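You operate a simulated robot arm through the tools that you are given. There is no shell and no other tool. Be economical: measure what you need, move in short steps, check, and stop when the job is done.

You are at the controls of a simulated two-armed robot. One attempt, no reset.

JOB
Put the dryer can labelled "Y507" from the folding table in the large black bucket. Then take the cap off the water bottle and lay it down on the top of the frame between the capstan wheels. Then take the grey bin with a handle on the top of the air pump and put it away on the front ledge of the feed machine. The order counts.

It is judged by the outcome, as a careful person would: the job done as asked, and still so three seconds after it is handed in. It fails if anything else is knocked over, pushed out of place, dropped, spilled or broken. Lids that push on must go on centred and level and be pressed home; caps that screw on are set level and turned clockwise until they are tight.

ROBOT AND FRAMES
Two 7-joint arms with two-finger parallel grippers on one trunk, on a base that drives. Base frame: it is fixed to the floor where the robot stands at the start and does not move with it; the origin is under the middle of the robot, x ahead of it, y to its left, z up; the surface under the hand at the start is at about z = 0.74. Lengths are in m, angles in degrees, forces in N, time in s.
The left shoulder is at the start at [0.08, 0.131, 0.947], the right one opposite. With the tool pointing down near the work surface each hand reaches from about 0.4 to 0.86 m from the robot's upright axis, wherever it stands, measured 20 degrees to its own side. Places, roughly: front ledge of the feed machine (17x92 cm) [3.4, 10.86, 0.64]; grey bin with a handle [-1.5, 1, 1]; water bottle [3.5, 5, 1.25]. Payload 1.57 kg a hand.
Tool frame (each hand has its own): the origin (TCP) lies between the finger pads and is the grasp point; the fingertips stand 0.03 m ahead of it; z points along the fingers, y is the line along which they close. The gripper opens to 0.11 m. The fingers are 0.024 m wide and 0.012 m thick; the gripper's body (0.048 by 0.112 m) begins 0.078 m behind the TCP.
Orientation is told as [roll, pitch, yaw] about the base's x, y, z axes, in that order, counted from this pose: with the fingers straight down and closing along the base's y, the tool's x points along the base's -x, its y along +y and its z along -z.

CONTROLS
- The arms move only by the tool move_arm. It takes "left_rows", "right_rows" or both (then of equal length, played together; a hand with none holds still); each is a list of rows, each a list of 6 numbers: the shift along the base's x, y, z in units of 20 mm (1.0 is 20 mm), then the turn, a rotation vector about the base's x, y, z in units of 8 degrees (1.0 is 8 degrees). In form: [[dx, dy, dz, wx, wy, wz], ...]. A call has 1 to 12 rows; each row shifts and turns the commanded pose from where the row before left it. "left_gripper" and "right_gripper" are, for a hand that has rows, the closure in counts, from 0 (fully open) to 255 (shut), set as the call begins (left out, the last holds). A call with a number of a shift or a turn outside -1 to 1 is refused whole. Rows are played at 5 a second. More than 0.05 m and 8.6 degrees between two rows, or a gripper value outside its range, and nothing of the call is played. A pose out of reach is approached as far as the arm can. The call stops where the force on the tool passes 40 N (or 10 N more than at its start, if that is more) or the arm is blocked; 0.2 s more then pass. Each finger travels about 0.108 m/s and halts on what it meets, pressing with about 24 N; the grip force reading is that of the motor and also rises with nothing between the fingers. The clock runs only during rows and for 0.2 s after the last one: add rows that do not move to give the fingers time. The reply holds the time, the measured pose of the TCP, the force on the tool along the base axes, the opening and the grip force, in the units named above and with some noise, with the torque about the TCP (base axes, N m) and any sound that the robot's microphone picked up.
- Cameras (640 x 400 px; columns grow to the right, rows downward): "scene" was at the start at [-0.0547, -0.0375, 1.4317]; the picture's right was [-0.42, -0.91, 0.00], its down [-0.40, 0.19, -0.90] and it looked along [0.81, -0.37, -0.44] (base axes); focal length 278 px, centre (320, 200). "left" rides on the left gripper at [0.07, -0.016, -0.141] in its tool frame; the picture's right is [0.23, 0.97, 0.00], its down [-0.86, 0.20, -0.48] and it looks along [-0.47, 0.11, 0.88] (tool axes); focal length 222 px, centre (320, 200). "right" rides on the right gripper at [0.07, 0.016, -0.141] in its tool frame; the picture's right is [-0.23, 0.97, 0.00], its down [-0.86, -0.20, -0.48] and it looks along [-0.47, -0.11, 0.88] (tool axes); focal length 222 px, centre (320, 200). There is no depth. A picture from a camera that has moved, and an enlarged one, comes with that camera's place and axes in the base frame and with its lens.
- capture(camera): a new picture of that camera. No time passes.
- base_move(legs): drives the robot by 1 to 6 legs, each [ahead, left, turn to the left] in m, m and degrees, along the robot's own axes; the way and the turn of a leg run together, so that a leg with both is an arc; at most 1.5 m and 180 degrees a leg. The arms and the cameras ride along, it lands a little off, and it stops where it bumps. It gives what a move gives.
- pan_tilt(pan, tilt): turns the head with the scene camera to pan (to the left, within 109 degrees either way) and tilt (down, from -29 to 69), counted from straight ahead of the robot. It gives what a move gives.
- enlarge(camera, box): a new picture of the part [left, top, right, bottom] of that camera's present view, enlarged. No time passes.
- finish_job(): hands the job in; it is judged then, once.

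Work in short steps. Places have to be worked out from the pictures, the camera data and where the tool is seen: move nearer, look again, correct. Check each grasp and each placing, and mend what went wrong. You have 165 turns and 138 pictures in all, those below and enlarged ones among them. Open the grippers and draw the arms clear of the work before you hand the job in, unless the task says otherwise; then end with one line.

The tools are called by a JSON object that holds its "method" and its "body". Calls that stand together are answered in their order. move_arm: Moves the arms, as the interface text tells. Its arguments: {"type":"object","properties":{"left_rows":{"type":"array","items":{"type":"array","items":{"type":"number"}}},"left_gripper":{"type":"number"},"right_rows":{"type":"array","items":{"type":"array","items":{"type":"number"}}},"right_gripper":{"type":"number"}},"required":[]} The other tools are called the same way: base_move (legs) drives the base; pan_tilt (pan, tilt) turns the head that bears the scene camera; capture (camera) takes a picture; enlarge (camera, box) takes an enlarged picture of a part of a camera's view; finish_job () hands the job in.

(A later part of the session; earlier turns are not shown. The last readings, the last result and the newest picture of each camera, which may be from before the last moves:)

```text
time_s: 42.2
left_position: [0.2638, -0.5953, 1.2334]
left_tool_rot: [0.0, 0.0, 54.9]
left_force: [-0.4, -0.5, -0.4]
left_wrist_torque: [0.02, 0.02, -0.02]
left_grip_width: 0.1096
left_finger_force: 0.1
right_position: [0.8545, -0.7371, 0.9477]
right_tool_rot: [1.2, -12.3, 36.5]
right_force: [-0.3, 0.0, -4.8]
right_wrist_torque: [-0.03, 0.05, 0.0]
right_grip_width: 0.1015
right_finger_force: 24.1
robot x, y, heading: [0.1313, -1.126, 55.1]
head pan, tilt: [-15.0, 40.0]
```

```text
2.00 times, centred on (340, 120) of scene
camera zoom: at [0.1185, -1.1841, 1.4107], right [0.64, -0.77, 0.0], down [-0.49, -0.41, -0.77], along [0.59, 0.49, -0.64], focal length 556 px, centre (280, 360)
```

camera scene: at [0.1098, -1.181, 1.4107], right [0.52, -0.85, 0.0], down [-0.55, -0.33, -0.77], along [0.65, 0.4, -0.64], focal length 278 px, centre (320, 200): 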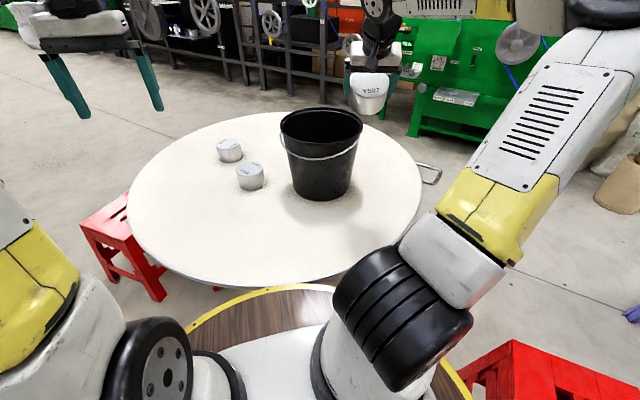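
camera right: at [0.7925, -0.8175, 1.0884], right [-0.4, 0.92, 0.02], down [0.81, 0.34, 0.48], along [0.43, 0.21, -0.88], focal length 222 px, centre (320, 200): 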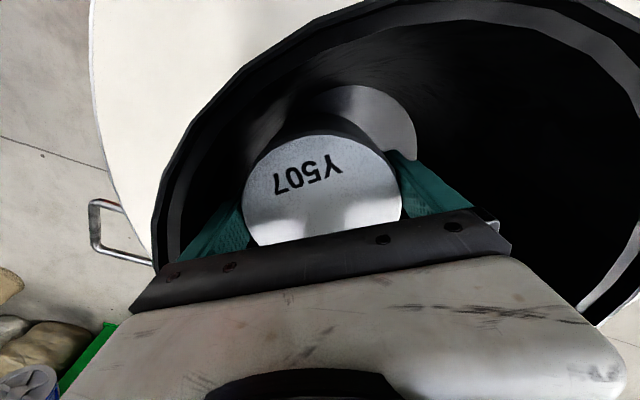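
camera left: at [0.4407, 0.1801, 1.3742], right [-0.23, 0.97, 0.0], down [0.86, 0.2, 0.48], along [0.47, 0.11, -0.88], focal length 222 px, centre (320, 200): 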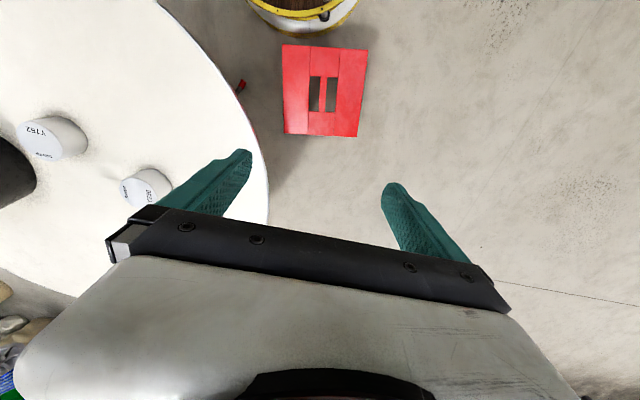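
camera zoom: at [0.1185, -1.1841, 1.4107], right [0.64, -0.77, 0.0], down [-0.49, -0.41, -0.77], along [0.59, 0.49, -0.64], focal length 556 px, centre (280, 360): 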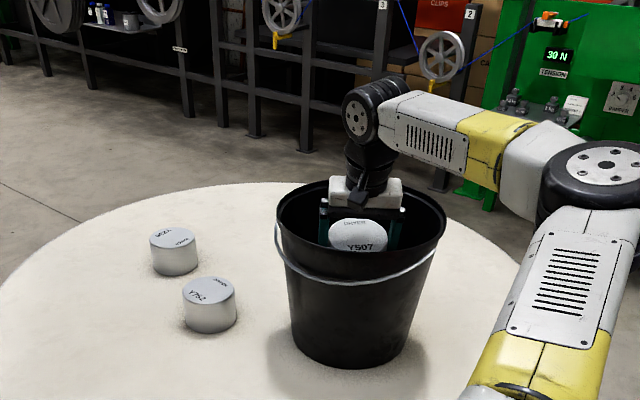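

Centred again. Lower with a little outward shift, so the wrist camera clears the near rim.

{"method": "move_arm", "body": {"right_rows": [[0.25, 0.15, -0.6, 0, 0, 0], [0.25, 0.15, -0.6, 0, 0, 0], [0.25, 0.15, -0.6, 0, 0, 0], [0.25, 0.15, -0.6, 0, 0, 0], [0, 0, -0.6, 0, 0, 0], [0, 0, -0.6, 0, 0, 0]]}}

{"method": "enlarge", "body": {"camera": "scene", "box": [240, 20, 440, 220]}}

{"method": "capture", "body": {"camera": "right"}}

```text
time_s: 43.6
left_position: [0.2635, -0.5957, 1.2328]
left_tool_rot: [0.0, 0.0, 54.9]
left_force: [-0.4, -0.5, 0.7]
left_wrist_torque: [-0.02, -0.03, 0.0]
left_grip_width: 0.11
left_finger_force: 0.0
right_position: [0.8756, -0.7303, 0.8739]
right_tool_rot: [1.2, -12.3, 36.5]
right_force: [0.6, -0.3, -4.1]
right_wrist_torque: [0.0, 0.01, 0.01]
right_grip_width: 0.1013
right_finger_force: 24.0
right hand out of reach, approached as far as the arm can: row 4
robot x, y, heading: [0.1306, -1.1249, 54.9]
head pan, tilt: [-15.0, 40.0]
```

```text
2.00 times, centred on (340, 120) of scene
camera zoom: at [0.1185, -1.184, 1.4107], right [0.64, -0.77, 0.0], down [-0.49, -0.41, -0.77], along [0.59, 0.49, -0.64], focal length 556 px, centre (280, 360)
```

zoom: 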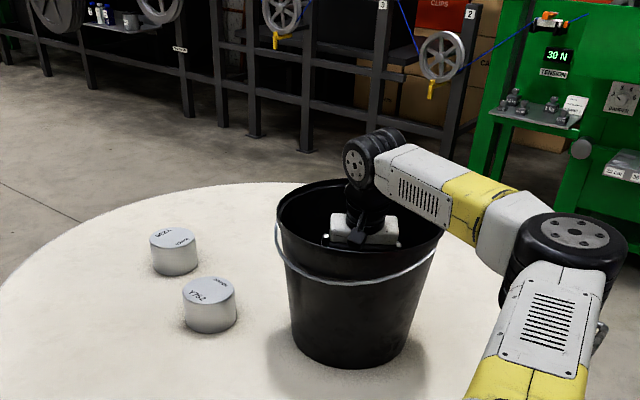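

```text
100 pictures are left
camera right: at [0.787, -0.7771, 0.998], right [-0.4, 0.91, 0.07], down [0.72, 0.27, 0.65], along [0.57, 0.31, -0.76], focal length 222 px, centre (320, 200)
```

right: 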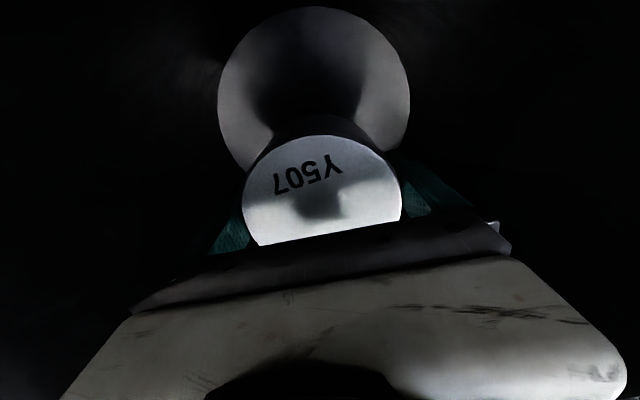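

No contact. I lower a further 3 cm gently, watching the forearm against the rim.

{"method": "move_arm", "body": {"right_rows": [[0, 0, -0.5, 0, 0, 0], [0, 0, -0.5, 0, 0, 0], [0, 0, -0.5, 0, 0, 0]]}}

{"method": "enlarge", "body": {"camera": "scene", "box": [280, 60, 440, 220]}}

```text
time_s: 44.4
left_position: [0.2642, -0.5944, 1.2333]
left_tool_rot: [0.1, 0.0, 55.0]
left_force: [0.5, -0.4, 0.1]
left_wrist_torque: [0.0, 0.0, -0.02]
left_grip_width: 0.1101
left_finger_force: 0.1
right_position: [0.8749, -0.7297, 0.8435]
right_tool_rot: [1.3, -12.3, 36.5]
right_force: [2.2, 0.8, -2.8]
right_wrist_torque: [-0.21, 0.41, 0.03]
right_grip_width: 0.1015
right_finger_force: 24.2
robot x, y, heading: [0.1308, -1.1264, 54.9]
head pan, tilt: [-15.0, 40.0]
```

```text
2.50 times, centred on (360, 140) of scene
camera zoom: at [0.1185, -1.184, 1.4107], right [0.64, -0.77, 0.0], down [-0.49, -0.41, -0.77], along [0.59, 0.49, -0.64], focal length 695 px, centre (220, 350)
```

zoom: 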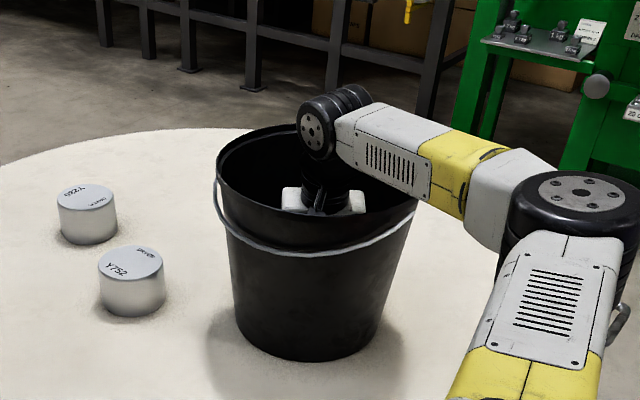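

Light contact (likely camera vs near rim); the can is ~3 cm above the bucket floor, so I release here.

{"method": "move_arm", "body": {"right_rows": [[0.1, 0.1, 0.25, 0, 0, 0], [0, 0, 0, 0, 0, 0], [0, 0, 0, 0, 0, 0], [0, 0, 0, 0, 0, 0]], "right_gripper": 0}}

{"method": "capture", "body": {"camera": "right"}}

```text
time_s: 45.4
left_position: [0.2638, -0.5938, 1.2336]
left_tool_rot: [0.0, 0.0, 54.9]
left_force: [-0.9, -0.5, 0.1]
left_wrist_torque: [-0.02, 0.03, -0.01]
left_grip_width: 0.1099
left_finger_force: 0.1
right_position: [0.8762, -0.7279, 0.8478]
right_tool_rot: [1.2, -12.2, 36.5]
right_force: [0.3, 0.4, -0.3]
right_wrist_torque: [-0.01, -0.03, 0.01]
right_grip_width: 0.1102
right_finger_force: 0.1
robot x, y, heading: [0.1341, -1.127, 55.2]
head pan, tilt: [-15.0, 40.0]
```

```text
98 pictures are left
camera right: at [0.7887, -0.7754, 0.9732], right [-0.4, 0.91, 0.07], down [0.72, 0.27, 0.64], along [0.57, 0.31, -0.76], focal length 222 px, centre (320, 200)
```

right: 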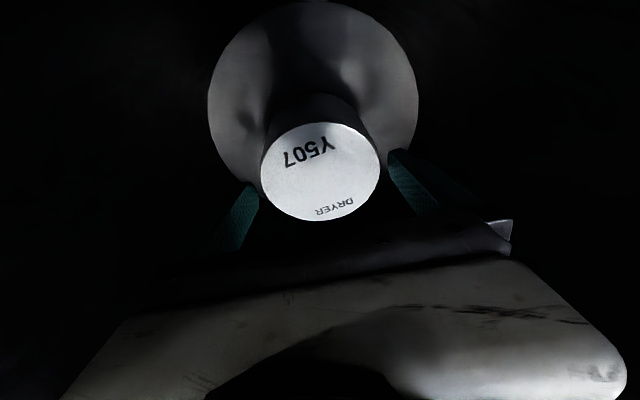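

Can released and standing in the bucket. Raise the hand straight out.

{"method": "move_arm", "body": {"right_rows": [[0, 0, 0.6, 0, 0, 0], [0, 0, 0.6, 0, 0, 0], [-0.2, -0.1, 0.8, 0, 0, 0], [-0.2, -0.1, 0.8, 0, 0, 0], [-0.2, -0.1, 0.8, 0, 0, 0], [-0.2, -0.1, 0.8, 0, 0, 0]]}}

{"method": "enlarge", "body": {"camera": "scene", "box": [240, 20, 440, 220]}}

```text
time_s: 46.8
left_position: [0.2634, -0.5941, 1.2342]
left_tool_rot: [0.0, 0.0, 54.9]
left_force: [0.1, -0.7, 0.2]
left_wrist_torque: [-0.03, 0.0, 0.01]
left_grip_width: 0.1103
left_finger_force: 0.0
right_position: [0.8601, -0.7358, 0.9383]
right_tool_rot: [1.2, -12.2, 36.5]
right_force: [-0.4, 0.1, 0.2]
right_wrist_torque: [0.0, 0.02, 0.01]
right_grip_width: 0.1101
right_finger_force: 0.0
robot x, y, heading: [0.1307, -1.1252, 55.1]
head pan, tilt: [-15.0, 40.0]
```

```text
2.00 times, centred on (340, 120) of scene
camera zoom: at [0.1185, -1.184, 1.4107], right [0.64, -0.77, 0.0], down [-0.49, -0.41, -0.77], along [0.59, 0.49, -0.64], focal length 556 px, centre (280, 360)
```

zoom: 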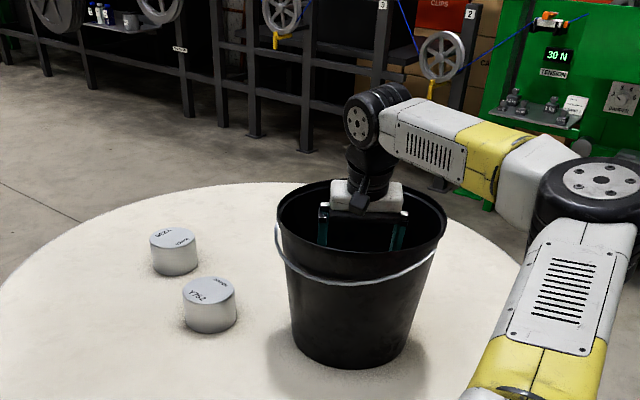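

{"method": "move_arm", "body": {"right_rows": [[-0.15, -0.1, 0.9, 0, 0, 0], [-0.25, -0.15, 0.9, 0, 0, 0], [-0.25, -0.15, 0.9, 0, 0, 0], [-0.25, -0.15, 0.9, 0, 0, 0], [-0.3, -0.2, 0.9, 0, 0, 0], [-0.3, -0.2, 0.9, 0, 0, 0], [-0.3, -0.3, 0.9, 0, 0, 0], [-0.6, -0.6, 0.9, 0, 0, 0], [-0.8, -0.6, 0.9, 0, 0, 0], [-0.8, -0.6, 0.9, 0, 0, 0], [-0.8, -0.6, 0.9, 0, 0, 0], [-0.8, -0.6, 0.9, 0, 0, 0]]}}

{"method": "capture", "body": {"camera": "scene"}}

{"method": "capture", "body": {"camera": "right"}}

```text
time_s: 49.4
left_position: [0.2638, -0.5939, 1.2323]
left_tool_rot: [0.0, 0.0, 54.9]
left_force: [0.5, 1.4, -0.4]
left_wrist_torque: [0.0, 0.03, -0.03]
left_grip_width: 0.1099
left_finger_force: 0.0
right_position: [0.749, -0.821, 1.1519]
right_tool_rot: [1.2, -12.2, 36.4]
right_force: [0.7, -0.3, -1.3]
right_wrist_torque: [-0.05, 0.02, -0.03]
right_grip_width: 0.1101
right_finger_force: 0.0
robot x, y, heading: [0.1292, -1.1261, 55.0]
head pan, tilt: [-15.0, 40.0]
```

```text
96 pictures are left
camera scene: at [0.1186, -1.1839, 1.4107], right [0.64, -0.77, 0.0], down [-0.49, -0.41, -0.77], along [0.59, 0.49, -0.64], focal length 278 px, centre (320, 200)
```

scene: 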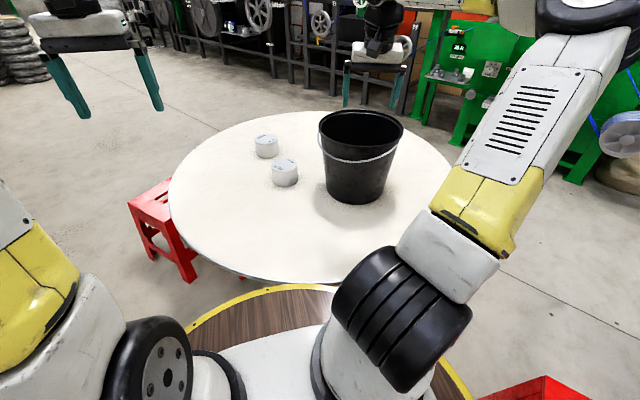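

```text
95 pictures are left
camera right: at [0.6607, -0.8685, 1.2772], right [-0.4, 0.91, 0.07], down [0.72, 0.27, 0.64], along [0.57, 0.31, -0.76], focal length 222 px, centre (320, 200)
```

right: 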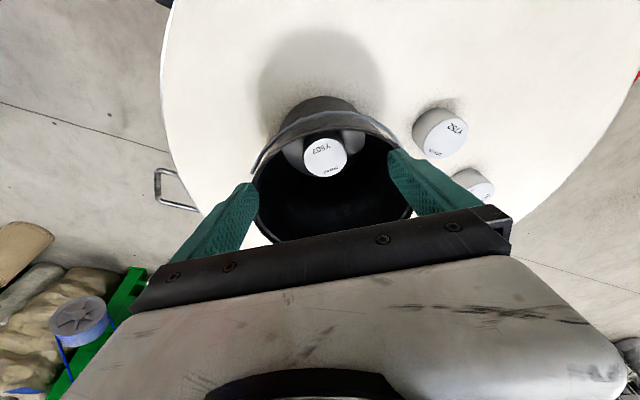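

Y507 stands in the bucket. Next I straighten and retract the right hand for driving.

{"method": "move_arm", "body": {"right_rows": [[-0.8, -0.4, 0.3, -0.3, 0.4, 0], [-0.8, -0.4, 0.3, -0.3, 0.4, 0], [-0.8, -0.4, 0.3, -0.3, 0.4, 0], [-0.8, -0.4, 0.3, 0, 0, 0], [-0.8, -0.4, 0.3, 0, 0, 0], [-0.8, -0.4, 0.3, 0, 0, 0], [-0.8, -0.4, 0.3, 0, 0, 0], [-0.8, -0.4, 0.3, 0, 0, 0]]}}

{"method": "base_move", "body": {"legs": [[0, 0, 35], [0, 0.35, 0], [1.4, 0, 0], [1.0, 0, 0]]}}

{"method": "pan_tilt", "body": {"pan": -35, "tilt": 15}}

{"method": "capture", "body": {"camera": "scene"}}

```text
time_s: 51.2
left_position: [0.2634, -0.5956, 1.2333]
left_tool_rot: [-0.1, 0.0, 55.0]
left_force: [0.6, 0.0, -0.1]
left_wrist_torque: [-0.01, 0.02, 0.0]
left_grip_width: 0.1099
left_finger_force: 0.0
right_position: [0.6208, -0.8849, 1.2019]
right_tool_rot: [1.2, -0.3, 36.5]
right_force: [-0.7, 0.6, 0.7]
right_wrist_torque: [-0.05, 0.05, -0.01]
right_grip_width: 0.1102
right_finger_force: 0.1
robot x, y, heading: [0.1312, -1.1258, 55.0]
head pan, tilt: [-15.0, 40.0]
```

```text
time_s: 66.6
left_position: [-0.4205, 1.7902, 1.2336]
left_tool_rot: [0.1, -0.1, 90.0]
left_force: [0.3, 0.3, 0.1]
left_wrist_torque: [-0.01, 0.04, 0.02]
left_grip_width: 0.11
left_finger_force: 0.1
right_position: [0.0399, 1.7586, 1.2013]
right_tool_rot: [1.1, -0.3, 71.5]
right_force: [-0.1, 0.6, -0.8]
right_wrist_torque: [0.0, 0.02, 0.03]
right_grip_width: 0.1099
right_finger_force: 0.1
robot x, y, heading: [-0.2253, 1.2799, 89.9]
head pan, tilt: [-15.0, 40.0]
```

```text
time_s: 67.5
left_position: [-0.4202, 1.7895, 1.2334]
left_tool_rot: [0.0, 0.0, 90.0]
left_force: [-0.5, 0.1, 0.3]
left_wrist_torque: [0.02, 0.02, -0.01]
left_grip_width: 0.1099
left_finger_force: 0.0
right_position: [0.0393, 1.7574, 1.2006]
right_tool_rot: [1.1, -0.3, 71.4]
right_force: [-0.5, -0.3, 0.0]
right_wrist_torque: [0.0, 0.03, 0.02]
right_grip_width: 0.1099
right_finger_force: 0.1
robot x, y, heading: [-0.2235, 1.2805, 89.8]
head pan, tilt: [-35.0, 15.0]
```

```text
94 pictures are left
camera scene: at [-0.1683, 1.2184, 1.4501], right [0.82, -0.57, 0.0], down [-0.15, -0.21, -0.97], along [0.55, 0.79, -0.26], focal length 278 px, centre (320, 200)
```

scene: 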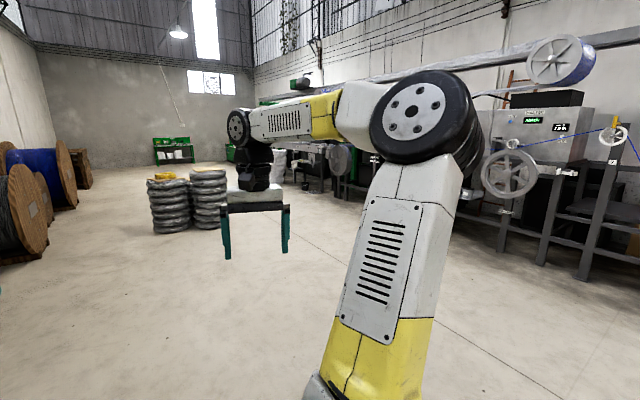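

The machine line runs along x≈3.3+; floor is open. I drive diagonally toward the bottle area.

{"method": "base_move", "body": {"legs": [[0, 0, -40], [1.4, 0, 0], [1.4, 0, 0]]}}

{"method": "pan_tilt", "body": {"pan": -5, "tilt": 12}}

{"method": "capture", "body": {"camera": "scene"}}

```text
time_s: 83.0
left_position: [1.7581, 3.9516, 1.2323]
left_tool_rot: [0.0, 0.0, 49.7]
left_force: [-0.7, -1.2, 0.1]
left_wrist_torque: [0.01, 0.0, 0.05]
left_grip_width: 0.11
left_finger_force: 0.0
right_position: [2.0866, 3.6303, 1.2026]
right_tool_rot: [1.2, -0.3, 31.3]
right_force: [-0.6, -0.4, -0.2]
right_wrist_torque: [0.01, -0.01, 0.01]
right_grip_width: 0.1101
right_finger_force: 0.0
robot x, y, heading: [1.5752, 3.4363, 49.8]
head pan, tilt: [-35.0, 15.0]
```

```text
time_s: 83.9
left_position: [1.7576, 3.952, 1.2337]
left_tool_rot: [0.0, 0.1, 49.7]
left_force: [0.4, -1.3, -0.3]
left_wrist_torque: [0.03, 0.04, 0.0]
left_grip_width: 0.11
left_finger_force: 0.1
right_position: [2.0881, 3.63, 1.2009]
right_tool_rot: [1.3, -0.3, 31.2]
right_force: [0.5, 0.6, 0.3]
right_wrist_torque: [-0.01, -0.01, -0.02]
right_grip_width: 0.1099
right_finger_force: 0.1
robot x, y, heading: [1.5812, 3.438, 49.7]
head pan, tilt: [-5.0, 12.0]
```

```text
93 pictures are left
camera scene: at [1.5564, 3.3955, 1.4551], right [0.7, -0.71, 0.0], down [-0.15, -0.15, -0.98], along [0.7, 0.69, -0.21], focal length 278 px, centre (320, 200)
```

scene: 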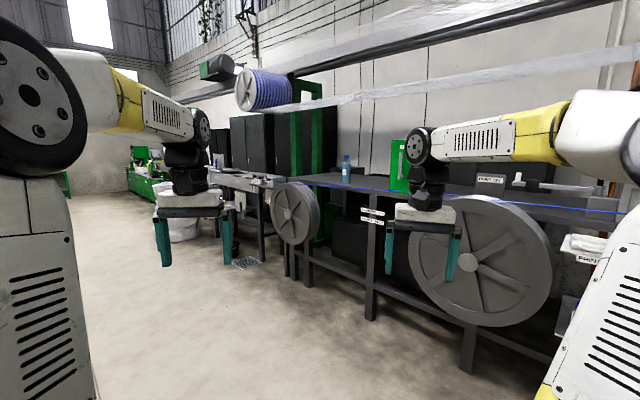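

The bottle stands on a frame between two big capstan wheels. Zooming in.

{"method": "enlarge", "body": {"camera": "scene", "box": [250, 130, 410, 230]}}

```text
4.00 times, centred on (330, 180) of scene
camera zoom: at [1.5564, 3.3955, 1.4551], right [0.7, -0.71, 0.0], down [-0.15, -0.15, -0.98], along [0.7, 0.69, -0.21], focal length 1111 px, centre (280, 280)
```

zoom: 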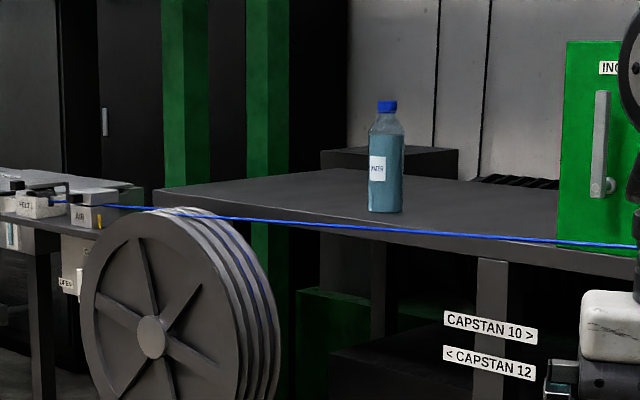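

Bottle at about (3.5, 5.0), surface z≈1.08, cap ≈1.32. I drive to face the frame from about x=2.3.

{"method": "base_move", "body": {"legs": [[0, 0, -49.7], [0, 1.5, 0], [0.6, 0, 0]]}}

{"method": "pan_tilt", "body": {"pan": 0, "tilt": 20}}

{"method": "capture", "body": {"camera": "scene"}}

```text
time_s: 96.6
left_position: [2.6793, 5.1518, 1.2341]
left_tool_rot: [0.0, -0.1, 0.3]
left_force: [0.7, -0.4, 1.0]
left_wrist_torque: [0.01, -0.03, -0.02]
left_grip_width: 0.1098
left_finger_force: 0.1
right_position: [2.6482, 4.692, 1.2013]
right_tool_rot: [1.2, -0.3, -18.2]
right_force: [-0.4, 0.4, 0.2]
right_wrist_torque: [0.01, 0.02, 0.0]
right_grip_width: 0.1099
right_finger_force: 0.1
robot x, y, heading: [2.1709, 4.9535, 0.3]
head pan, tilt: [-5.0, 12.0]
```

```text
time_s: 97.3
left_position: [2.6782, 5.1519, 1.2325]
left_tool_rot: [0.0, 0.0, 0.2]
left_force: [-0.8, 0.5, -0.5]
left_wrist_torque: [0.03, 0.02, -0.03]
left_grip_width: 0.1103
left_finger_force: 0.1
right_position: [2.6481, 4.6907, 1.2023]
right_tool_rot: [1.1, -0.2, -18.2]
right_force: [-0.3, 0.6, -0.8]
right_wrist_torque: [0.0, 0.0, 0.01]
right_grip_width: 0.1099
right_finger_force: 0.0
robot x, y, heading: [2.1696, 4.9529, 0.1]
head pan, tilt: [0.0, 20.0]
```

```text
91 pictures are left
camera scene: at [2.1251, 4.9529, 1.4421], right [0.0, -1.0, 0.0], down [-0.34, 0.0, -0.94], along [0.94, 0.0, -0.34], focal length 278 px, centre (320, 200)
```

scene: 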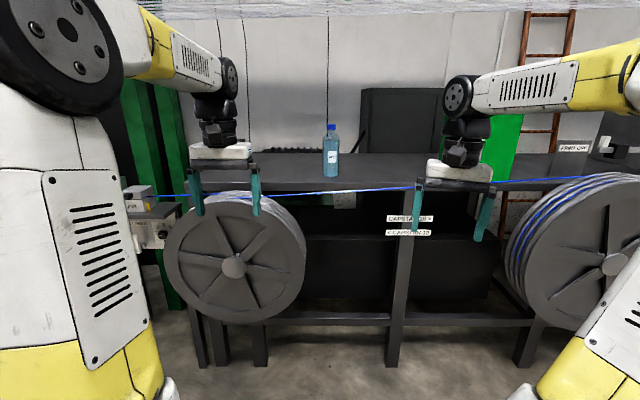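

Triangulated bottle ≈ (3.40, 4.90), base z≈1.10; frame front edge x≈3.17; a blue wire runs along the front. I zoom for details.

{"method": "enlarge", "body": {"camera": "scene", "box": [270, 105, 400, 215]}}

{"method": "capture", "body": {"camera": "right"}}

```text
3.64 times, centred on (335, 160) of scene
camera zoom: at [2.1251, 4.9529, 1.4421], right [0.0, -1.0, 0.0], down [-0.34, 0.0, -0.94], along [0.94, 0.0, -0.34], focal length 1010 px, centre (266, 346)
```

zoom: 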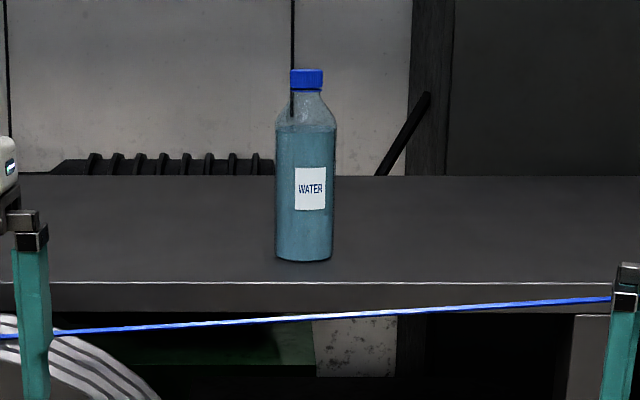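

```text
89 pictures are left
camera right: at [2.5846, 4.727, 1.3432], right [0.52, 0.85, 0.02], down [0.74, -0.47, 0.48], along [0.42, -0.23, -0.88], focal length 222 px, centre (320, 200)
```

right: 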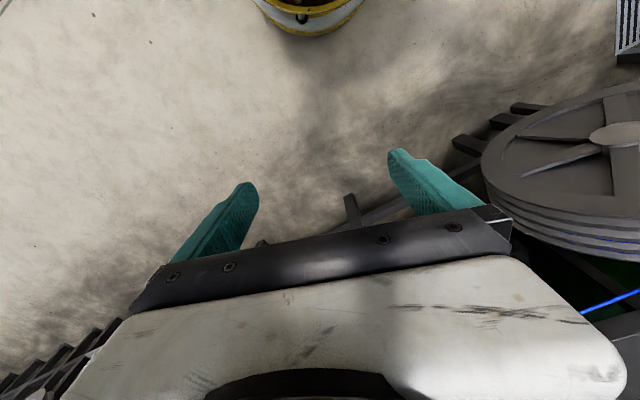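

The base can fit between the wheels at about (2.75, 4.6). First I pre-shape the hands: left raised and tilted 45°, right tilted toward horizontal.

{"method": "move_arm", "body": {"left_rows": [[-0.7, 0.4, 0.95, 0, -0.94, 0], [-0.7, 0.4, 0.95, 0, -0.94, 0], [-0.7, 0.4, 0.95, 0, -0.94, 0], [-0.7, 0.4, 0.95, 0, -0.94, 0], [-0.7, 0.4, 0.95, 0, -0.94, 0], [-0.7, 0.4, 0.95, 0, -0.94, 0], [0, 0, 0.5, 0, 0, 0], [0, 0, 0.5, 0, 0, 0], [0, 0, 0.5, 0, 0, 0], [0, 0, 0.5, 0, 0, 0]], "right_rows": [[-0.3, 0, 0, -0.29, -0.89, 0], [-0.3, 0, 0, -0.29, -0.89, 0], [-0.3, 0, 0, -0.29, -0.89, 0], [-0.3, 0, 0, -0.29, -0.89, 0], [-0.3, 0, 0, -0.29, -0.89, 0], [-0.3, 0, 0, -0.29, -0.89, 0], [-0.3, 0, 0, -0.29, -0.89, 0], [-0.3, 0, 0, -0.29, -0.89, 0], [-0.3, 0, 0, -0.29, -0.89, 0], [-0.3, 0, 0, -0.29, -0.89, 0]]}}

{"method": "capture", "body": {"camera": "scene"}}

```text
time_s: 99.5
left_position: [2.595, 5.1998, 1.3878]
left_tool_rot: [-0.3, -45.1, 0.3]
left_force: [-0.1, 1.1, 0.1]
left_wrist_torque: [0.0, -0.01, -0.02]
left_grip_width: 0.1099
left_finger_force: 0.1
right_position: [2.6318, 4.6778, 1.2707]
right_tool_rot: [2.0, -75.0, -18.8]
right_force: [0.2, -0.5, 0.5]
right_wrist_torque: [-0.03, 0.06, 0.0]
right_grip_width: 0.1102
right_finger_force: 0.0
right hand out of reach, approached as far as the arm can: row 8, 9, 10
robot x, y, heading: [2.1681, 4.9551, 0.4]
head pan, tilt: [0.0, 20.0]
```

```text
88 pictures are left
camera scene: at [2.1249, 4.9532, 1.4421], right [0.0, -1.0, 0.0], down [-0.34, 0.0, -0.94], along [0.94, 0.0, -0.34], focal length 278 px, centre (320, 200)
```

scene: 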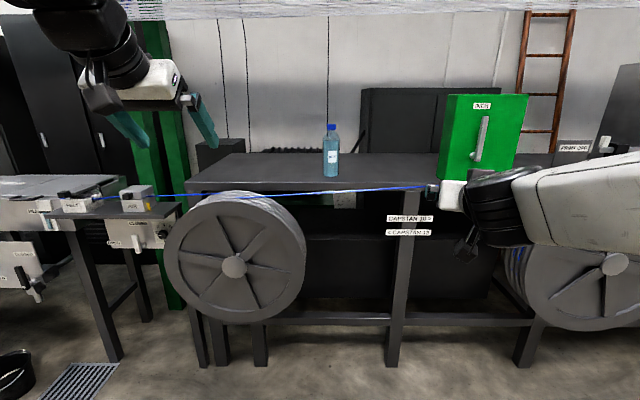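

Right hand must stay clear of the green box on the right of the frame; I pull it in and yaw it to +35°, then drive between the wheels.

{"method": "move_arm", "body": {"right_rows": [[-0.85, 0.7, 0, 0, 0, 1], [-0.85, 0.7, 0, 0, 0, 1], [-0.85, 0.7, 0, 0, 0, 1], [-0.85, 0.7, 0, 0, 0, 1], [-0.85, 0.7, 0, 0, 0, 1], [-0.85, 0.7, 0, 0, 0, 1], [-0.85, 0.7, 0, 0, 0, 0.7]]}}

{"method": "base_move", "body": {"legs": [[0, -0.37, 0], [0.42, 0, 0]]}}

{"method": "pan_tilt", "body": {"pan": 0, "tilt": 40}}

{"method": "capture", "body": {"camera": "scene"}}

{"method": "capture", "body": {"camera": "left"}}

```text
time_s: 101.1
left_position: [2.5944, 5.1992, 1.3862]
left_tool_rot: [-0.2, -45.1, 0.3]
left_force: [0.6, -0.3, -0.9]
left_wrist_torque: [0.01, 0.0, -0.02]
left_grip_width: 0.1099
left_finger_force: 0.1
right_position: [2.5171, 4.7713, 1.2788]
right_tool_rot: [1.8, -75.2, 34.9]
right_force: [0.3, -0.4, 0.0]
right_wrist_torque: [0.0, -0.01, -0.01]
right_grip_width: 0.1097
right_finger_force: 0.1
right hand out of reach, approached as far as the arm can: row 1, 2
robot x, y, heading: [2.1726, 4.9511, 0.4]
head pan, tilt: [0.0, 20.0]
```

```text
time_s: 105.7
left_position: [3.0161, 4.829, 1.386]
left_tool_rot: [-0.3, -45.1, 0.5]
left_force: [0.2, -0.4, 0.2]
left_wrist_torque: [-0.03, 0.0, 0.0]
left_grip_width: 0.1101
left_finger_force: 0.1
right_position: [2.941, 4.4006, 1.2793]
right_tool_rot: [1.8, -75.2, 35.1]
right_force: [-0.3, 0.0, -0.4]
right_wrist_torque: [0.03, -0.01, 0.02]
right_grip_width: 0.1102
right_finger_force: 0.1
robot x, y, heading: [2.5944, 4.5833, 0.3]
head pan, tilt: [0.0, 20.0]
```

```text
time_s: 106.5
left_position: [3.0144, 4.8296, 1.3861]
left_tool_rot: [-0.4, -45.1, 0.5]
left_force: [-0.8, -0.1, -0.1]
left_wrist_torque: [-0.04, 0.03, 0.0]
left_grip_width: 0.1101
left_finger_force: 0.1
right_position: [2.9409, 4.4015, 1.2795]
right_tool_rot: [1.8, -75.3, 35.0]
right_force: [0.8, 0.3, -0.8]
right_wrist_torque: [0.01, -0.02, 0.0]
right_grip_width: 0.1099
right_finger_force: 0.1
robot x, y, heading: [2.5913, 4.5784, 0.5]
head pan, tilt: [0.0, 40.0]
```

```text
87 pictures are left
camera scene: at [2.5386, 4.5813, 1.4107], right [0.01, -1.0, 0.0], down [-0.64, -0.01, -0.77], along [0.77, 0.01, -0.64], focal length 278 px, centre (320, 200)
```

scene: 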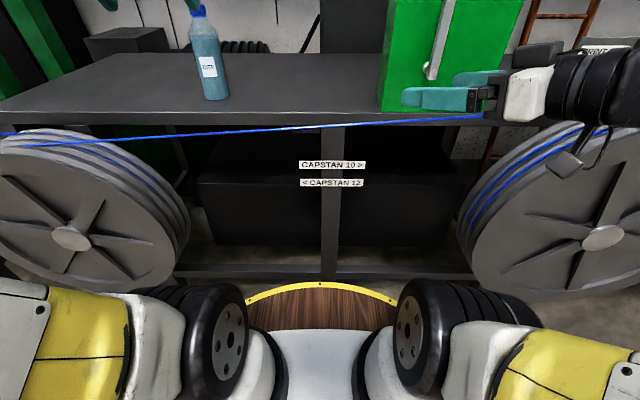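

```text
86 pictures are left
camera left: at [2.8668, 4.8122, 1.437], right [-0.17, 0.97, -0.16], down [0.26, 0.2, 0.94], along [0.95, 0.11, -0.29], focal length 222 px, centre (320, 200)
```

left: 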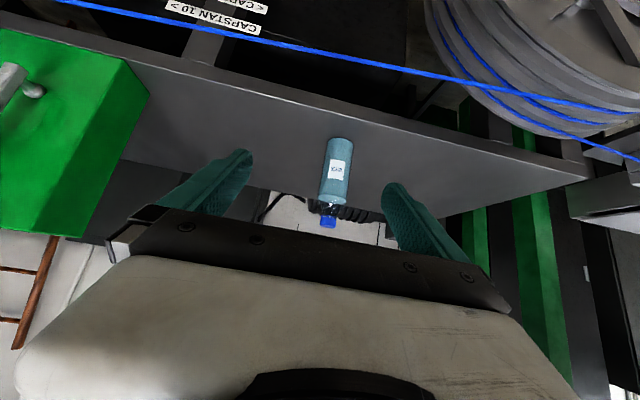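

Cap centre ≈ (3.42, 4.912, 1.328); wire ≈ x 3.15, z 1.10. Base fits; driving 0.2 m further in.

{"method": "base_move", "body": {"legs": [[0.2, 0, 0]]}}

{"method": "capture", "body": {"camera": "scene"}}

{"method": "capture", "body": {"camera": "right"}}

```text
time_s: 108.1
left_position: [3.2179, 4.8298, 1.388]
left_tool_rot: [-0.3, -45.2, 0.4]
left_force: [0.3, 0.7, 0.7]
left_wrist_torque: [0.0, 0.0, -0.01]
left_grip_width: 0.1101
left_finger_force: 0.0
right_position: [3.1413, 4.4015, 1.2784]
right_tool_rot: [1.7, -75.2, 35.0]
right_force: [-0.6, 0.6, 0.8]
right_wrist_torque: [-0.05, 0.0, 0.01]
right_grip_width: 0.1103
right_finger_force: 0.0
robot x, y, heading: [2.7948, 4.5806, 0.3]
head pan, tilt: [0.0, 40.0]
```

```text
85 pictures are left
camera scene: at [2.7399, 4.5829, 1.4106], right [0.01, -1.0, 0.0], down [-0.64, 0.0, -0.77], along [0.77, 0.01, -0.64], focal length 278 px, centre (320, 200)
```

scene: 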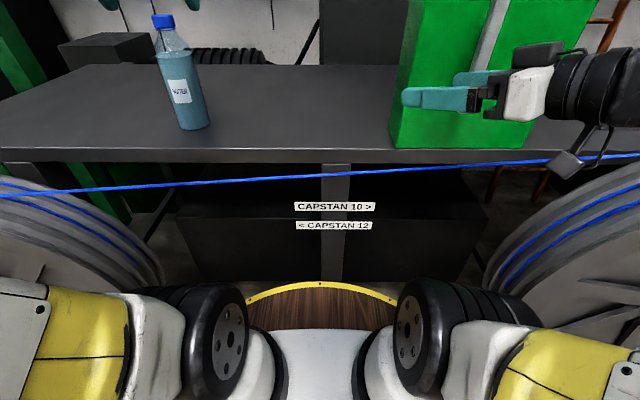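

```text
84 pictures are left
camera right: at [3.0069, 4.3238, 1.2486], right [-0.54, 0.81, 0.23], down [-0.07, -0.31, 0.95], along [0.84, 0.49, 0.23], focal length 222 px, centre (320, 200)
```

right: 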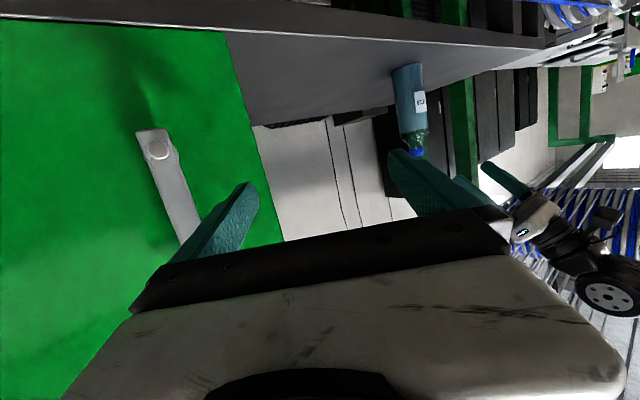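

The bottle axis is ≈(3.425, 4.915). I bring the right hand to a pre-grasp on the bottle body (tilt 60°, yaw 42°) while the left lifts clear.

{"method": "move_arm", "body": {"right_rows": [[0.3, 1, 0, -0.36, 0.51, 0.3], [0.3, 1, 0, -0.36, 0.51, 0.3], [0.3, 1, 0, -0.36, 0.51, 0.3], [0.3, 1, 0, 0, 0, 0], [0.3, 1, 0, 0, 0, 0], [0.3, 1, 0, 0, 0, 0], [0.3, 1, -0.2, 0, 0, 0], [0.3, 1, -0.3, 0, 0, 0], [0.3, 1, -0.3, 0, 0, 0], [0.3, 1, -0.4, 0, 0, 0], [0.3, 1, -0.4, 0, 0, 0], [0.3, 1, -0.4, 0, 0, 0]], "left_rows": [[0, 0.4, 0.4, 0, 0, 0], [0, 0.4, 0.4, 0, 0, 0], [0, 0.4, 0.4, 0, 0, 0], [0, 0.4, 0.4, 0, 0, 0], [0, 0.4, 0.4, 0, 0, 0], [0, 0.4, 0.4, 0, 0, 0], [0, 0.4, 0.4, 0, 0, 0], [0, 0.4, 0.4, 0, 0, 0], [0, 0.4, 0.4, 0, 0, 0], [0, 0.4, 0.4, 0, 0, 0], [0, 0.4, 0.4, 0, 0, 0], [0, 0.4, 0.4, 0, 0, 0]]}}

{"method": "capture", "body": {"camera": "scene"}}

{"method": "capture", "body": {"camera": "right"}}

```text
time_s: 110.7
left_position: [3.2167, 4.9259, 1.4817]
left_tool_rot: [-0.1, -45.1, 0.4]
left_force: [0.2, -0.5, -0.4]
left_wrist_torque: [-0.01, 0.0, -0.01]
left_grip_width: 0.1099
left_finger_force: 0.1
right_position: [3.2124, 4.642, 1.2388]
right_tool_rot: [3.7, -60.2, 40.6]
right_force: [-0.2, -0.6, 0.0]
right_wrist_torque: [0.01, -0.02, -0.02]
right_grip_width: 0.1101
right_finger_force: 0.1
robot x, y, heading: [2.7924, 4.5818, 0.2]
head pan, tilt: [0.0, 40.0]
```

```text
83 pictures are left
camera scene: at [2.74, 4.5828, 1.4106], right [0.01, -1.0, 0.0], down [-0.64, 0.0, -0.77], along [0.77, 0.01, -0.64], focal length 278 px, centre (320, 200)
```

scene: 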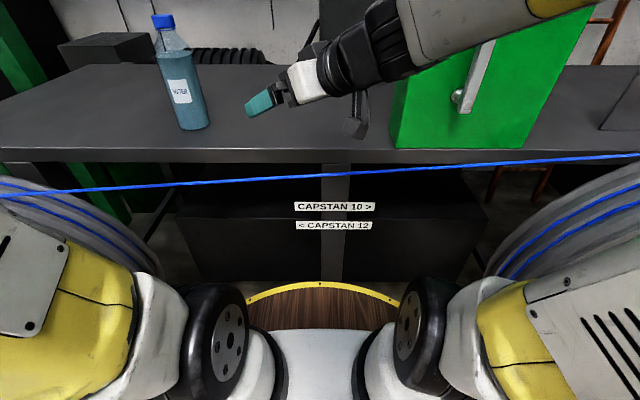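

```text
82 pictures are left
camera right: at [3.0874, 4.5459, 1.2488], right [-0.59, 0.78, 0.23], down [0.17, -0.16, 0.97], along [0.79, 0.61, -0.03], focal length 222 px, centre (320, 200)
```

right: 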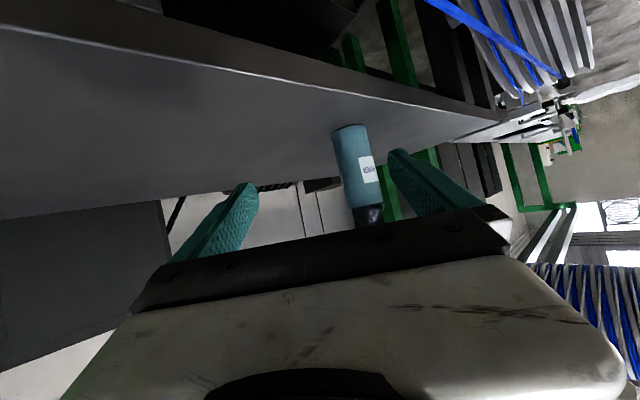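

Tool points along yaw 45°. I move to 12 cm short of the bottle axis, aligned laterally, z 1.20.

{"method": "move_arm", "body": {"right_rows": [[0.64, 0.94, -0.195, 0, 0, 0], [0.64, 0.94, -0.195, 0, 0, 0], [0.64, 0.94, -0.195, 0, 0, 0], [0.64, 0.94, -0.195, 0, 0, 0], [0.64, 0.94, -0.195, 0, 0, 0], [0.64, 0.94, -0.195, 0, 0, 0], [0.64, 0.94, -0.195, 0, 0, 0], [0.64, 0.94, -0.195, 0, 0, 0], [0.64, 0.94, -0.195, 0, 0, 0], [0.64, 0.94, -0.195, 0, 0, 0]]}}

{"method": "capture", "body": {"camera": "scene"}}

{"method": "capture", "body": {"camera": "right"}}

```text
time_s: 112.9
left_position: [3.2169, 4.9257, 1.4824]
left_tool_rot: [-0.2, -45.2, 0.4]
left_force: [0.2, 0.5, 0.3]
left_wrist_torque: [0.02, 0.02, -0.02]
left_grip_width: 0.1097
left_finger_force: 0.0
right_position: [3.3335, 4.815, 1.2062]
right_tool_rot: [3.6, -60.2, 40.5]
right_force: [-0.3, 0.1, 0.6]
right_wrist_torque: [0.0, 0.0, -0.02]
right_grip_width: 0.1099
right_finger_force: 0.0
right hand out of reach, approached as far as the arm can: row 6, 7
robot x, y, heading: [2.7923, 4.5823, 0.4]
head pan, tilt: [0.0, 40.0]
```

```text
81 pictures are left
camera scene: at [2.74, 4.5827, 1.4106], right [0.01, -1.0, 0.0], down [-0.64, 0.0, -0.77], along [0.77, 0.01, -0.64], focal length 278 px, centre (320, 200)
```

scene: 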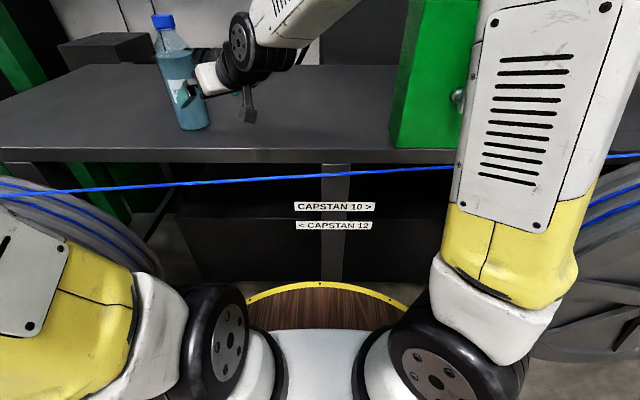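

```text
80 pictures are left
camera right: at [3.207, 4.7178, 1.2167], right [-0.59, 0.78, 0.23], down [0.16, -0.16, 0.97], along [0.79, 0.61, -0.03], focal length 222 px, centre (320, 200)
```

right: 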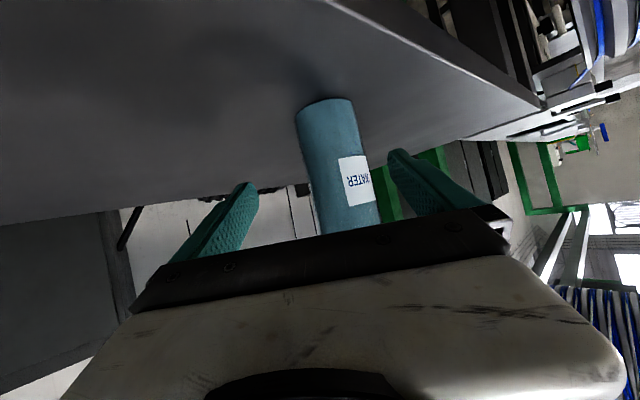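

Bottle sits between the fingers with ~1.5 cm lateral offset; correct it, then advance most of the way.

{"method": "move_arm", "body": {"right_rows": [[-0.5, 0.54, 0, 0, 0, 0], [0.6, 0.6, 0, 0, 0, 0], [0.6, 0.6, 0, 0, 0, 0], [0.6, 0.6, 0, 0, 0, 0], [0.6, 0.6, 0, 0, 0, 0], [0.6, 0.6, 0, 0, 0, 0], [0.6, 0.6, 0, 0, 0, 0]]}}

{"method": "enlarge", "body": {"camera": "scene", "box": [100, 0, 300, 150]}}

{"method": "capture", "body": {"camera": "right"}}

```text
time_s: 114.5
left_position: [3.2169, 4.9264, 1.4832]
left_tool_rot: [-0.2, -45.1, 0.4]
left_force: [-0.2, 0.6, -0.1]
left_wrist_torque: [0.0, 0.0, -0.01]
left_grip_width: 0.1101
left_finger_force: 0.0
right_position: [3.3943, 4.8969, 1.2074]
right_tool_rot: [3.5, -60.2, 40.8]
right_force: [-0.2, -0.2, 0.4]
right_wrist_torque: [0.02, 0.02, 0.05]
right_grip_width: 0.1101
right_finger_force: 0.0
robot x, y, heading: [2.793, 4.5855, 0.6]
head pan, tilt: [0.0, 40.0]
```

```text
2.67 times, centred on (200, 75) of scene
camera zoom: at [2.7401, 4.5828, 1.4107], right [0.01, -1.0, 0.0], down [-0.64, 0.0, -0.77], along [0.77, 0.01, -0.64], focal length 741 px, centre (640, 533)
```

zoom: 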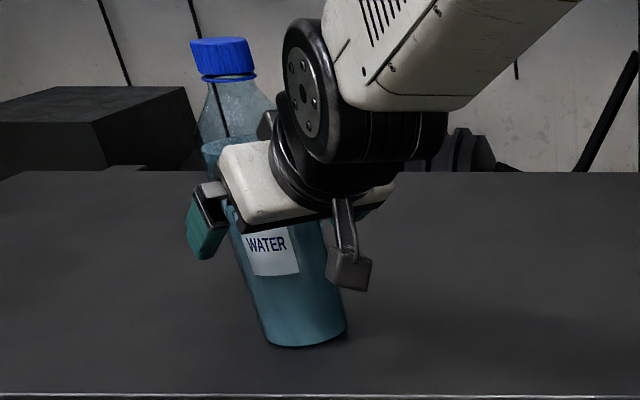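

```text
78 pictures are left
camera right: at [3.2687, 4.8005, 1.2171], right [-0.59, 0.78, 0.23], down [0.17, -0.16, 0.97], along [0.79, 0.61, -0.04], focal length 222 px, centre (320, 200)
```

right: 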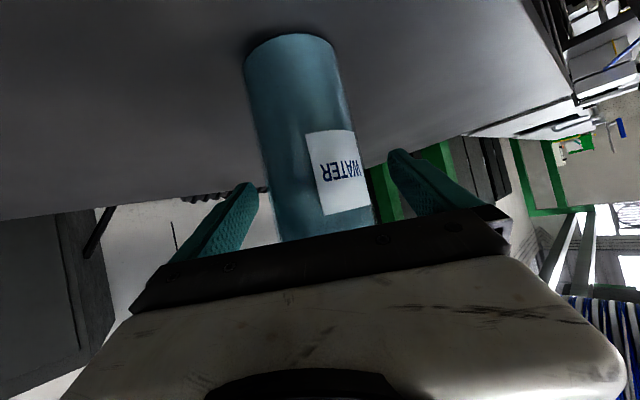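

Slight final correction and advance, then close on the body.

{"method": "move_arm", "body": {"right_rows": [[0.72, 0.5, 0, 0, 0, 0], [0.72, 0.5, 0, 0, 0, 0]]}}

{"method": "capture", "body": {"camera": "right"}}

```text
time_s: 115.1
left_position: [3.217, 4.9259, 1.4825]
left_tool_rot: [-0.3, -45.1, 0.4]
left_force: [-0.6, -0.5, -0.1]
left_wrist_torque: [0.04, 0.02, -0.02]
left_grip_width: 0.1102
left_finger_force: 0.1
right_position: [3.4233, 4.917, 1.208]
right_tool_rot: [3.7, -60.3, 40.5]
right_force: [-1.6, -0.9, 2.6]
right_wrist_torque: [0.0, -0.09, -0.01]
right_grip_width: 0.1099
right_finger_force: 0.1
robot x, y, heading: [2.7905, 4.5852, 0.4]
head pan, tilt: [0.0, 40.0]
```

```text
77 pictures are left
camera right: at [3.2973, 4.8206, 1.218], right [-0.59, 0.78, 0.23], down [0.16, -0.16, 0.97], along [0.79, 0.61, -0.03], focal length 222 px, centre (320, 200)
```

right: 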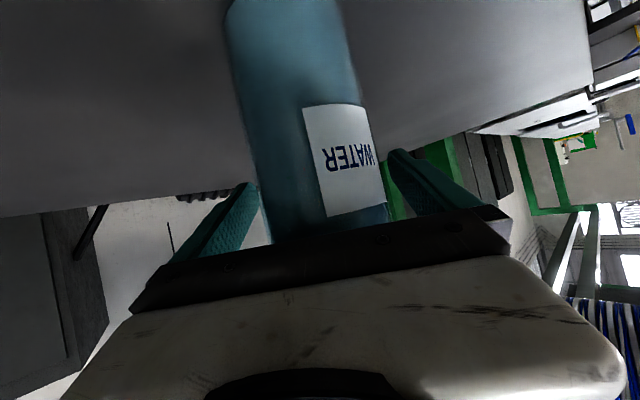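

Light touch of palm; I back off 6 mm and close the gripper.

{"method": "move_arm", "body": {"right_rows": [[-0.22, -0.22, 0, 0, 0, 0], [0, 0, 0, 0, 0, 0]]}}

{"method": "move_arm", "body": {"right_rows": [[0, 0, 0, 0, 0, 0], [0, 0, 0, 0, 0, 0], [0, 0, 0, 0, 0, 0]], "right_gripper": 255}}

{"method": "enlarge", "body": {"camera": "scene", "box": [100, 0, 300, 150]}}

{"method": "capture", "body": {"camera": "left"}}

```text
time_s: 115.7
left_position: [3.2175, 4.9265, 1.4832]
left_tool_rot: [-0.2, -45.1, 0.5]
left_force: [0.1, 0.1, 0.7]
left_wrist_torque: [0.01, -0.03, -0.03]
left_grip_width: 0.1101
left_finger_force: 0.0
right_position: [3.4191, 4.9128, 1.2073]
right_tool_rot: [3.7, -60.2, 40.5]
right_force: [0.8, 0.2, 0.4]
right_wrist_torque: [-0.02, -0.02, 0.02]
right_grip_width: 0.1098
right_finger_force: 0.0
robot x, y, heading: [2.7929, 4.5793, 0.5]
head pan, tilt: [0.0, 40.0]
```

```text
time_s: 116.5
left_position: [3.217, 4.928, 1.4827]
left_tool_rot: [-0.4, -45.2, 0.3]
left_force: [-0.1, -0.4, -0.1]
left_wrist_torque: [-0.01, 0.0, 0.0]
left_grip_width: 0.1102
left_finger_force: 0.0
right_position: [3.4188, 4.9128, 1.2068]
right_tool_rot: [3.6, -60.2, 40.6]
right_force: [-0.6, 1.4, 3.3]
right_wrist_torque: [-0.08, -0.08, -0.03]
right_grip_width: 0.0755
right_finger_force: 24.0
robot x, y, heading: [2.7937, 4.5788, 0.4]
head pan, tilt: [0.0, 40.0]
```

```text
2.67 times, centred on (200, 75) of scene
camera zoom: at [2.74, 4.583, 1.4106], right [0.01, -1.0, 0.0], down [-0.64, 0.0, -0.77], along [0.77, 0.01, -0.64], focal length 741 px, centre (640, 533)
```

zoom: 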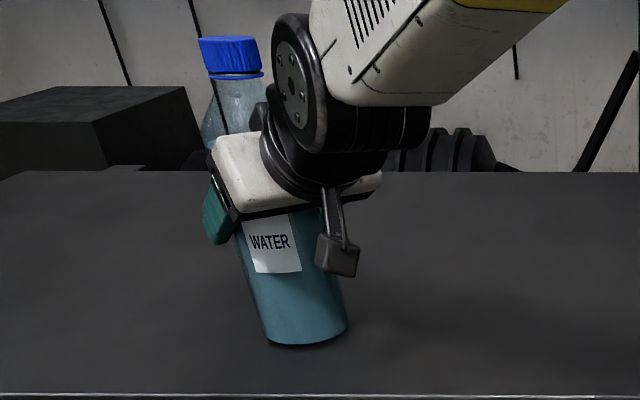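

```text
75 pictures are left
camera left: at [3.0683, 4.9095, 1.5328], right [-0.16, 0.97, -0.16], down [0.26, 0.2, 0.94], along [0.95, 0.11, -0.29], focal length 222 px, centre (320, 200)
```

left: 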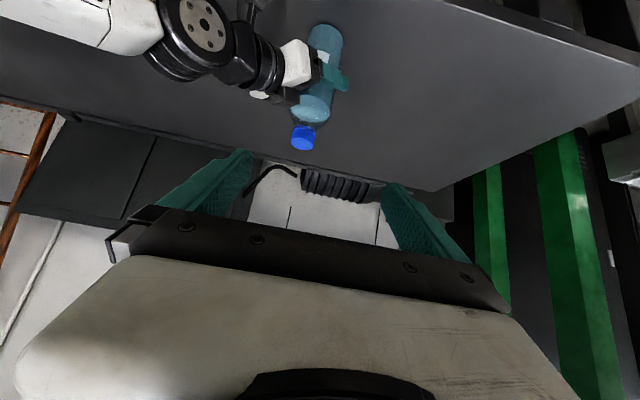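

Bottle firmly held (7.55 cm). Cap centre by stereo ≈ (3.406, 4.901, 1.328). I orient the left hand: tilt 55°, yaw −45°.

{"method": "move_arm", "body": {"left_rows": [[0, 0.4, 0, 0, -0.63, 0], [0, 0.4, 0, 0, -0.63, 0], [0, 0.4, 0, 0, 0, -0.94], [0, 0.4, 0, 0, 0, -0.94], [0, 0.4, 0, 0, 0, -0.94], [0, 0, 0, 0, 0, -0.94], [0, 0, 0, 0, 0, -0.94], [0, 0, 0, 0, 0, -0.94]]}}

{"method": "capture", "body": {"camera": "left"}}

```text
time_s: 118.3
left_position: [3.218, 4.9668, 1.4832]
left_tool_rot: [-0.2, -55.2, -44.7]
left_force: [0.7, -0.6, 0.5]
left_wrist_torque: [0.02, 0.02, 0.01]
left_grip_width: 0.11
left_finger_force: 0.1
right_position: [3.4192, 4.9116, 1.2072]
right_tool_rot: [3.6, -60.3, 40.5]
right_force: [2.8, -1.5, 5.4]
right_wrist_torque: [-0.41, -0.56, 0.07]
right_grip_width: 0.0754
right_finger_force: 24.1
robot x, y, heading: [2.7963, 4.5849, 0.6]
head pan, tilt: [0.0, 40.0]
```

```text
74 pictures are left
camera left: at [3.0962, 5.0647, 1.5063], right [0.6, 0.78, -0.19], down [0.21, 0.08, 0.97], along [0.78, -0.62, -0.12], focal length 222 px, centre (320, 200)
```

left: 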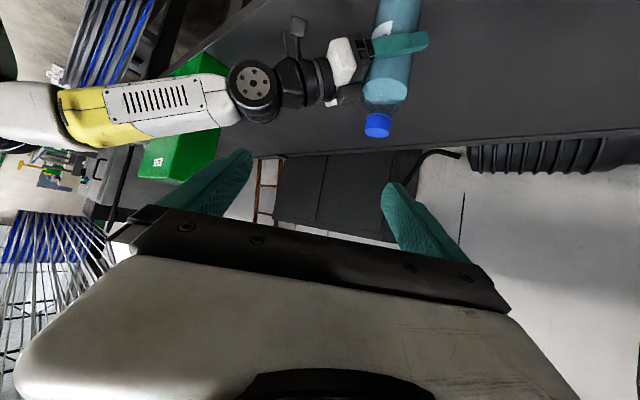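

Cap confirmed at (3.406, 4.905, 1.328). Move to pre-grasp 10 cm back along the tool axis.

{"method": "move_arm", "body": {"left_rows": [[0.88, 0.02, -0.65, 0, 0, 0], [0.88, 0.02, -0.65, 0, 0, 0], [0.88, 0.02, -0.65, 0, 0, 0], [0.88, 0.02, -0.65, 0, 0, 0], [0.88, 0.02, -0.65, 0, 0, 0], [0.88, 0.02, -0.65, 0, 0, 0], [0.88, 0.02, -0.65, 0, 0, 0]]}}

{"method": "capture", "body": {"camera": "left"}}

{"method": "capture", "body": {"camera": "scene"}}

```text
time_s: 119.9
left_position: [3.3418, 4.9697, 1.3913]
left_tool_rot: [-0.5, -55.2, -44.5]
left_force: [0.2, 0.2, 0.5]
left_wrist_torque: [0.01, 0.03, 0.0]
left_grip_width: 0.1101
left_finger_force: 0.1
right_position: [3.4189, 4.9123, 1.2073]
right_tool_rot: [3.6, -60.2, 40.6]
right_force: [2.4, -1.3, 7.0]
right_wrist_torque: [-0.63, -0.53, -0.01]
right_grip_width: 0.0756
right_finger_force: 24.1
robot x, y, heading: [2.7955, 4.5875, 0.6]
head pan, tilt: [0.0, 40.0]
```

```text
73 pictures are left
camera left: at [3.219, 5.0677, 1.4147], right [0.59, 0.78, -0.19], down [0.21, 0.08, 0.97], along [0.78, -0.62, -0.12], focal length 222 px, centre (320, 200)
```

left: 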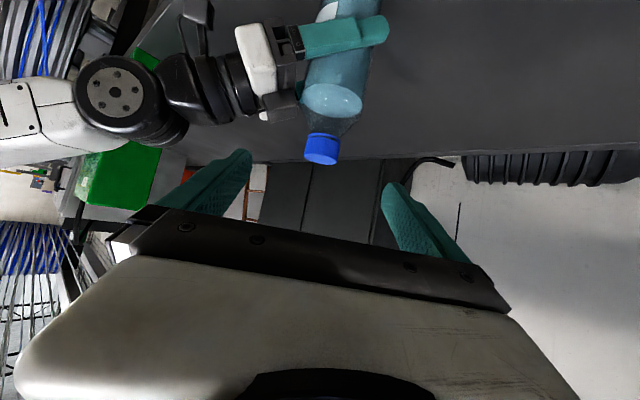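

```text
72 pictures are left
camera scene: at [2.74, 4.5828, 1.4107], right [0.01, -1.0, 0.0], down [-0.64, 0.0, -0.77], along [0.77, 0.01, -0.64], focal length 278 px, centre (320, 200)
```

scene: 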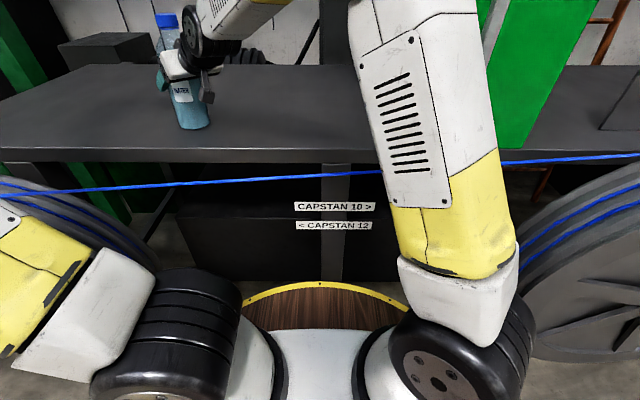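

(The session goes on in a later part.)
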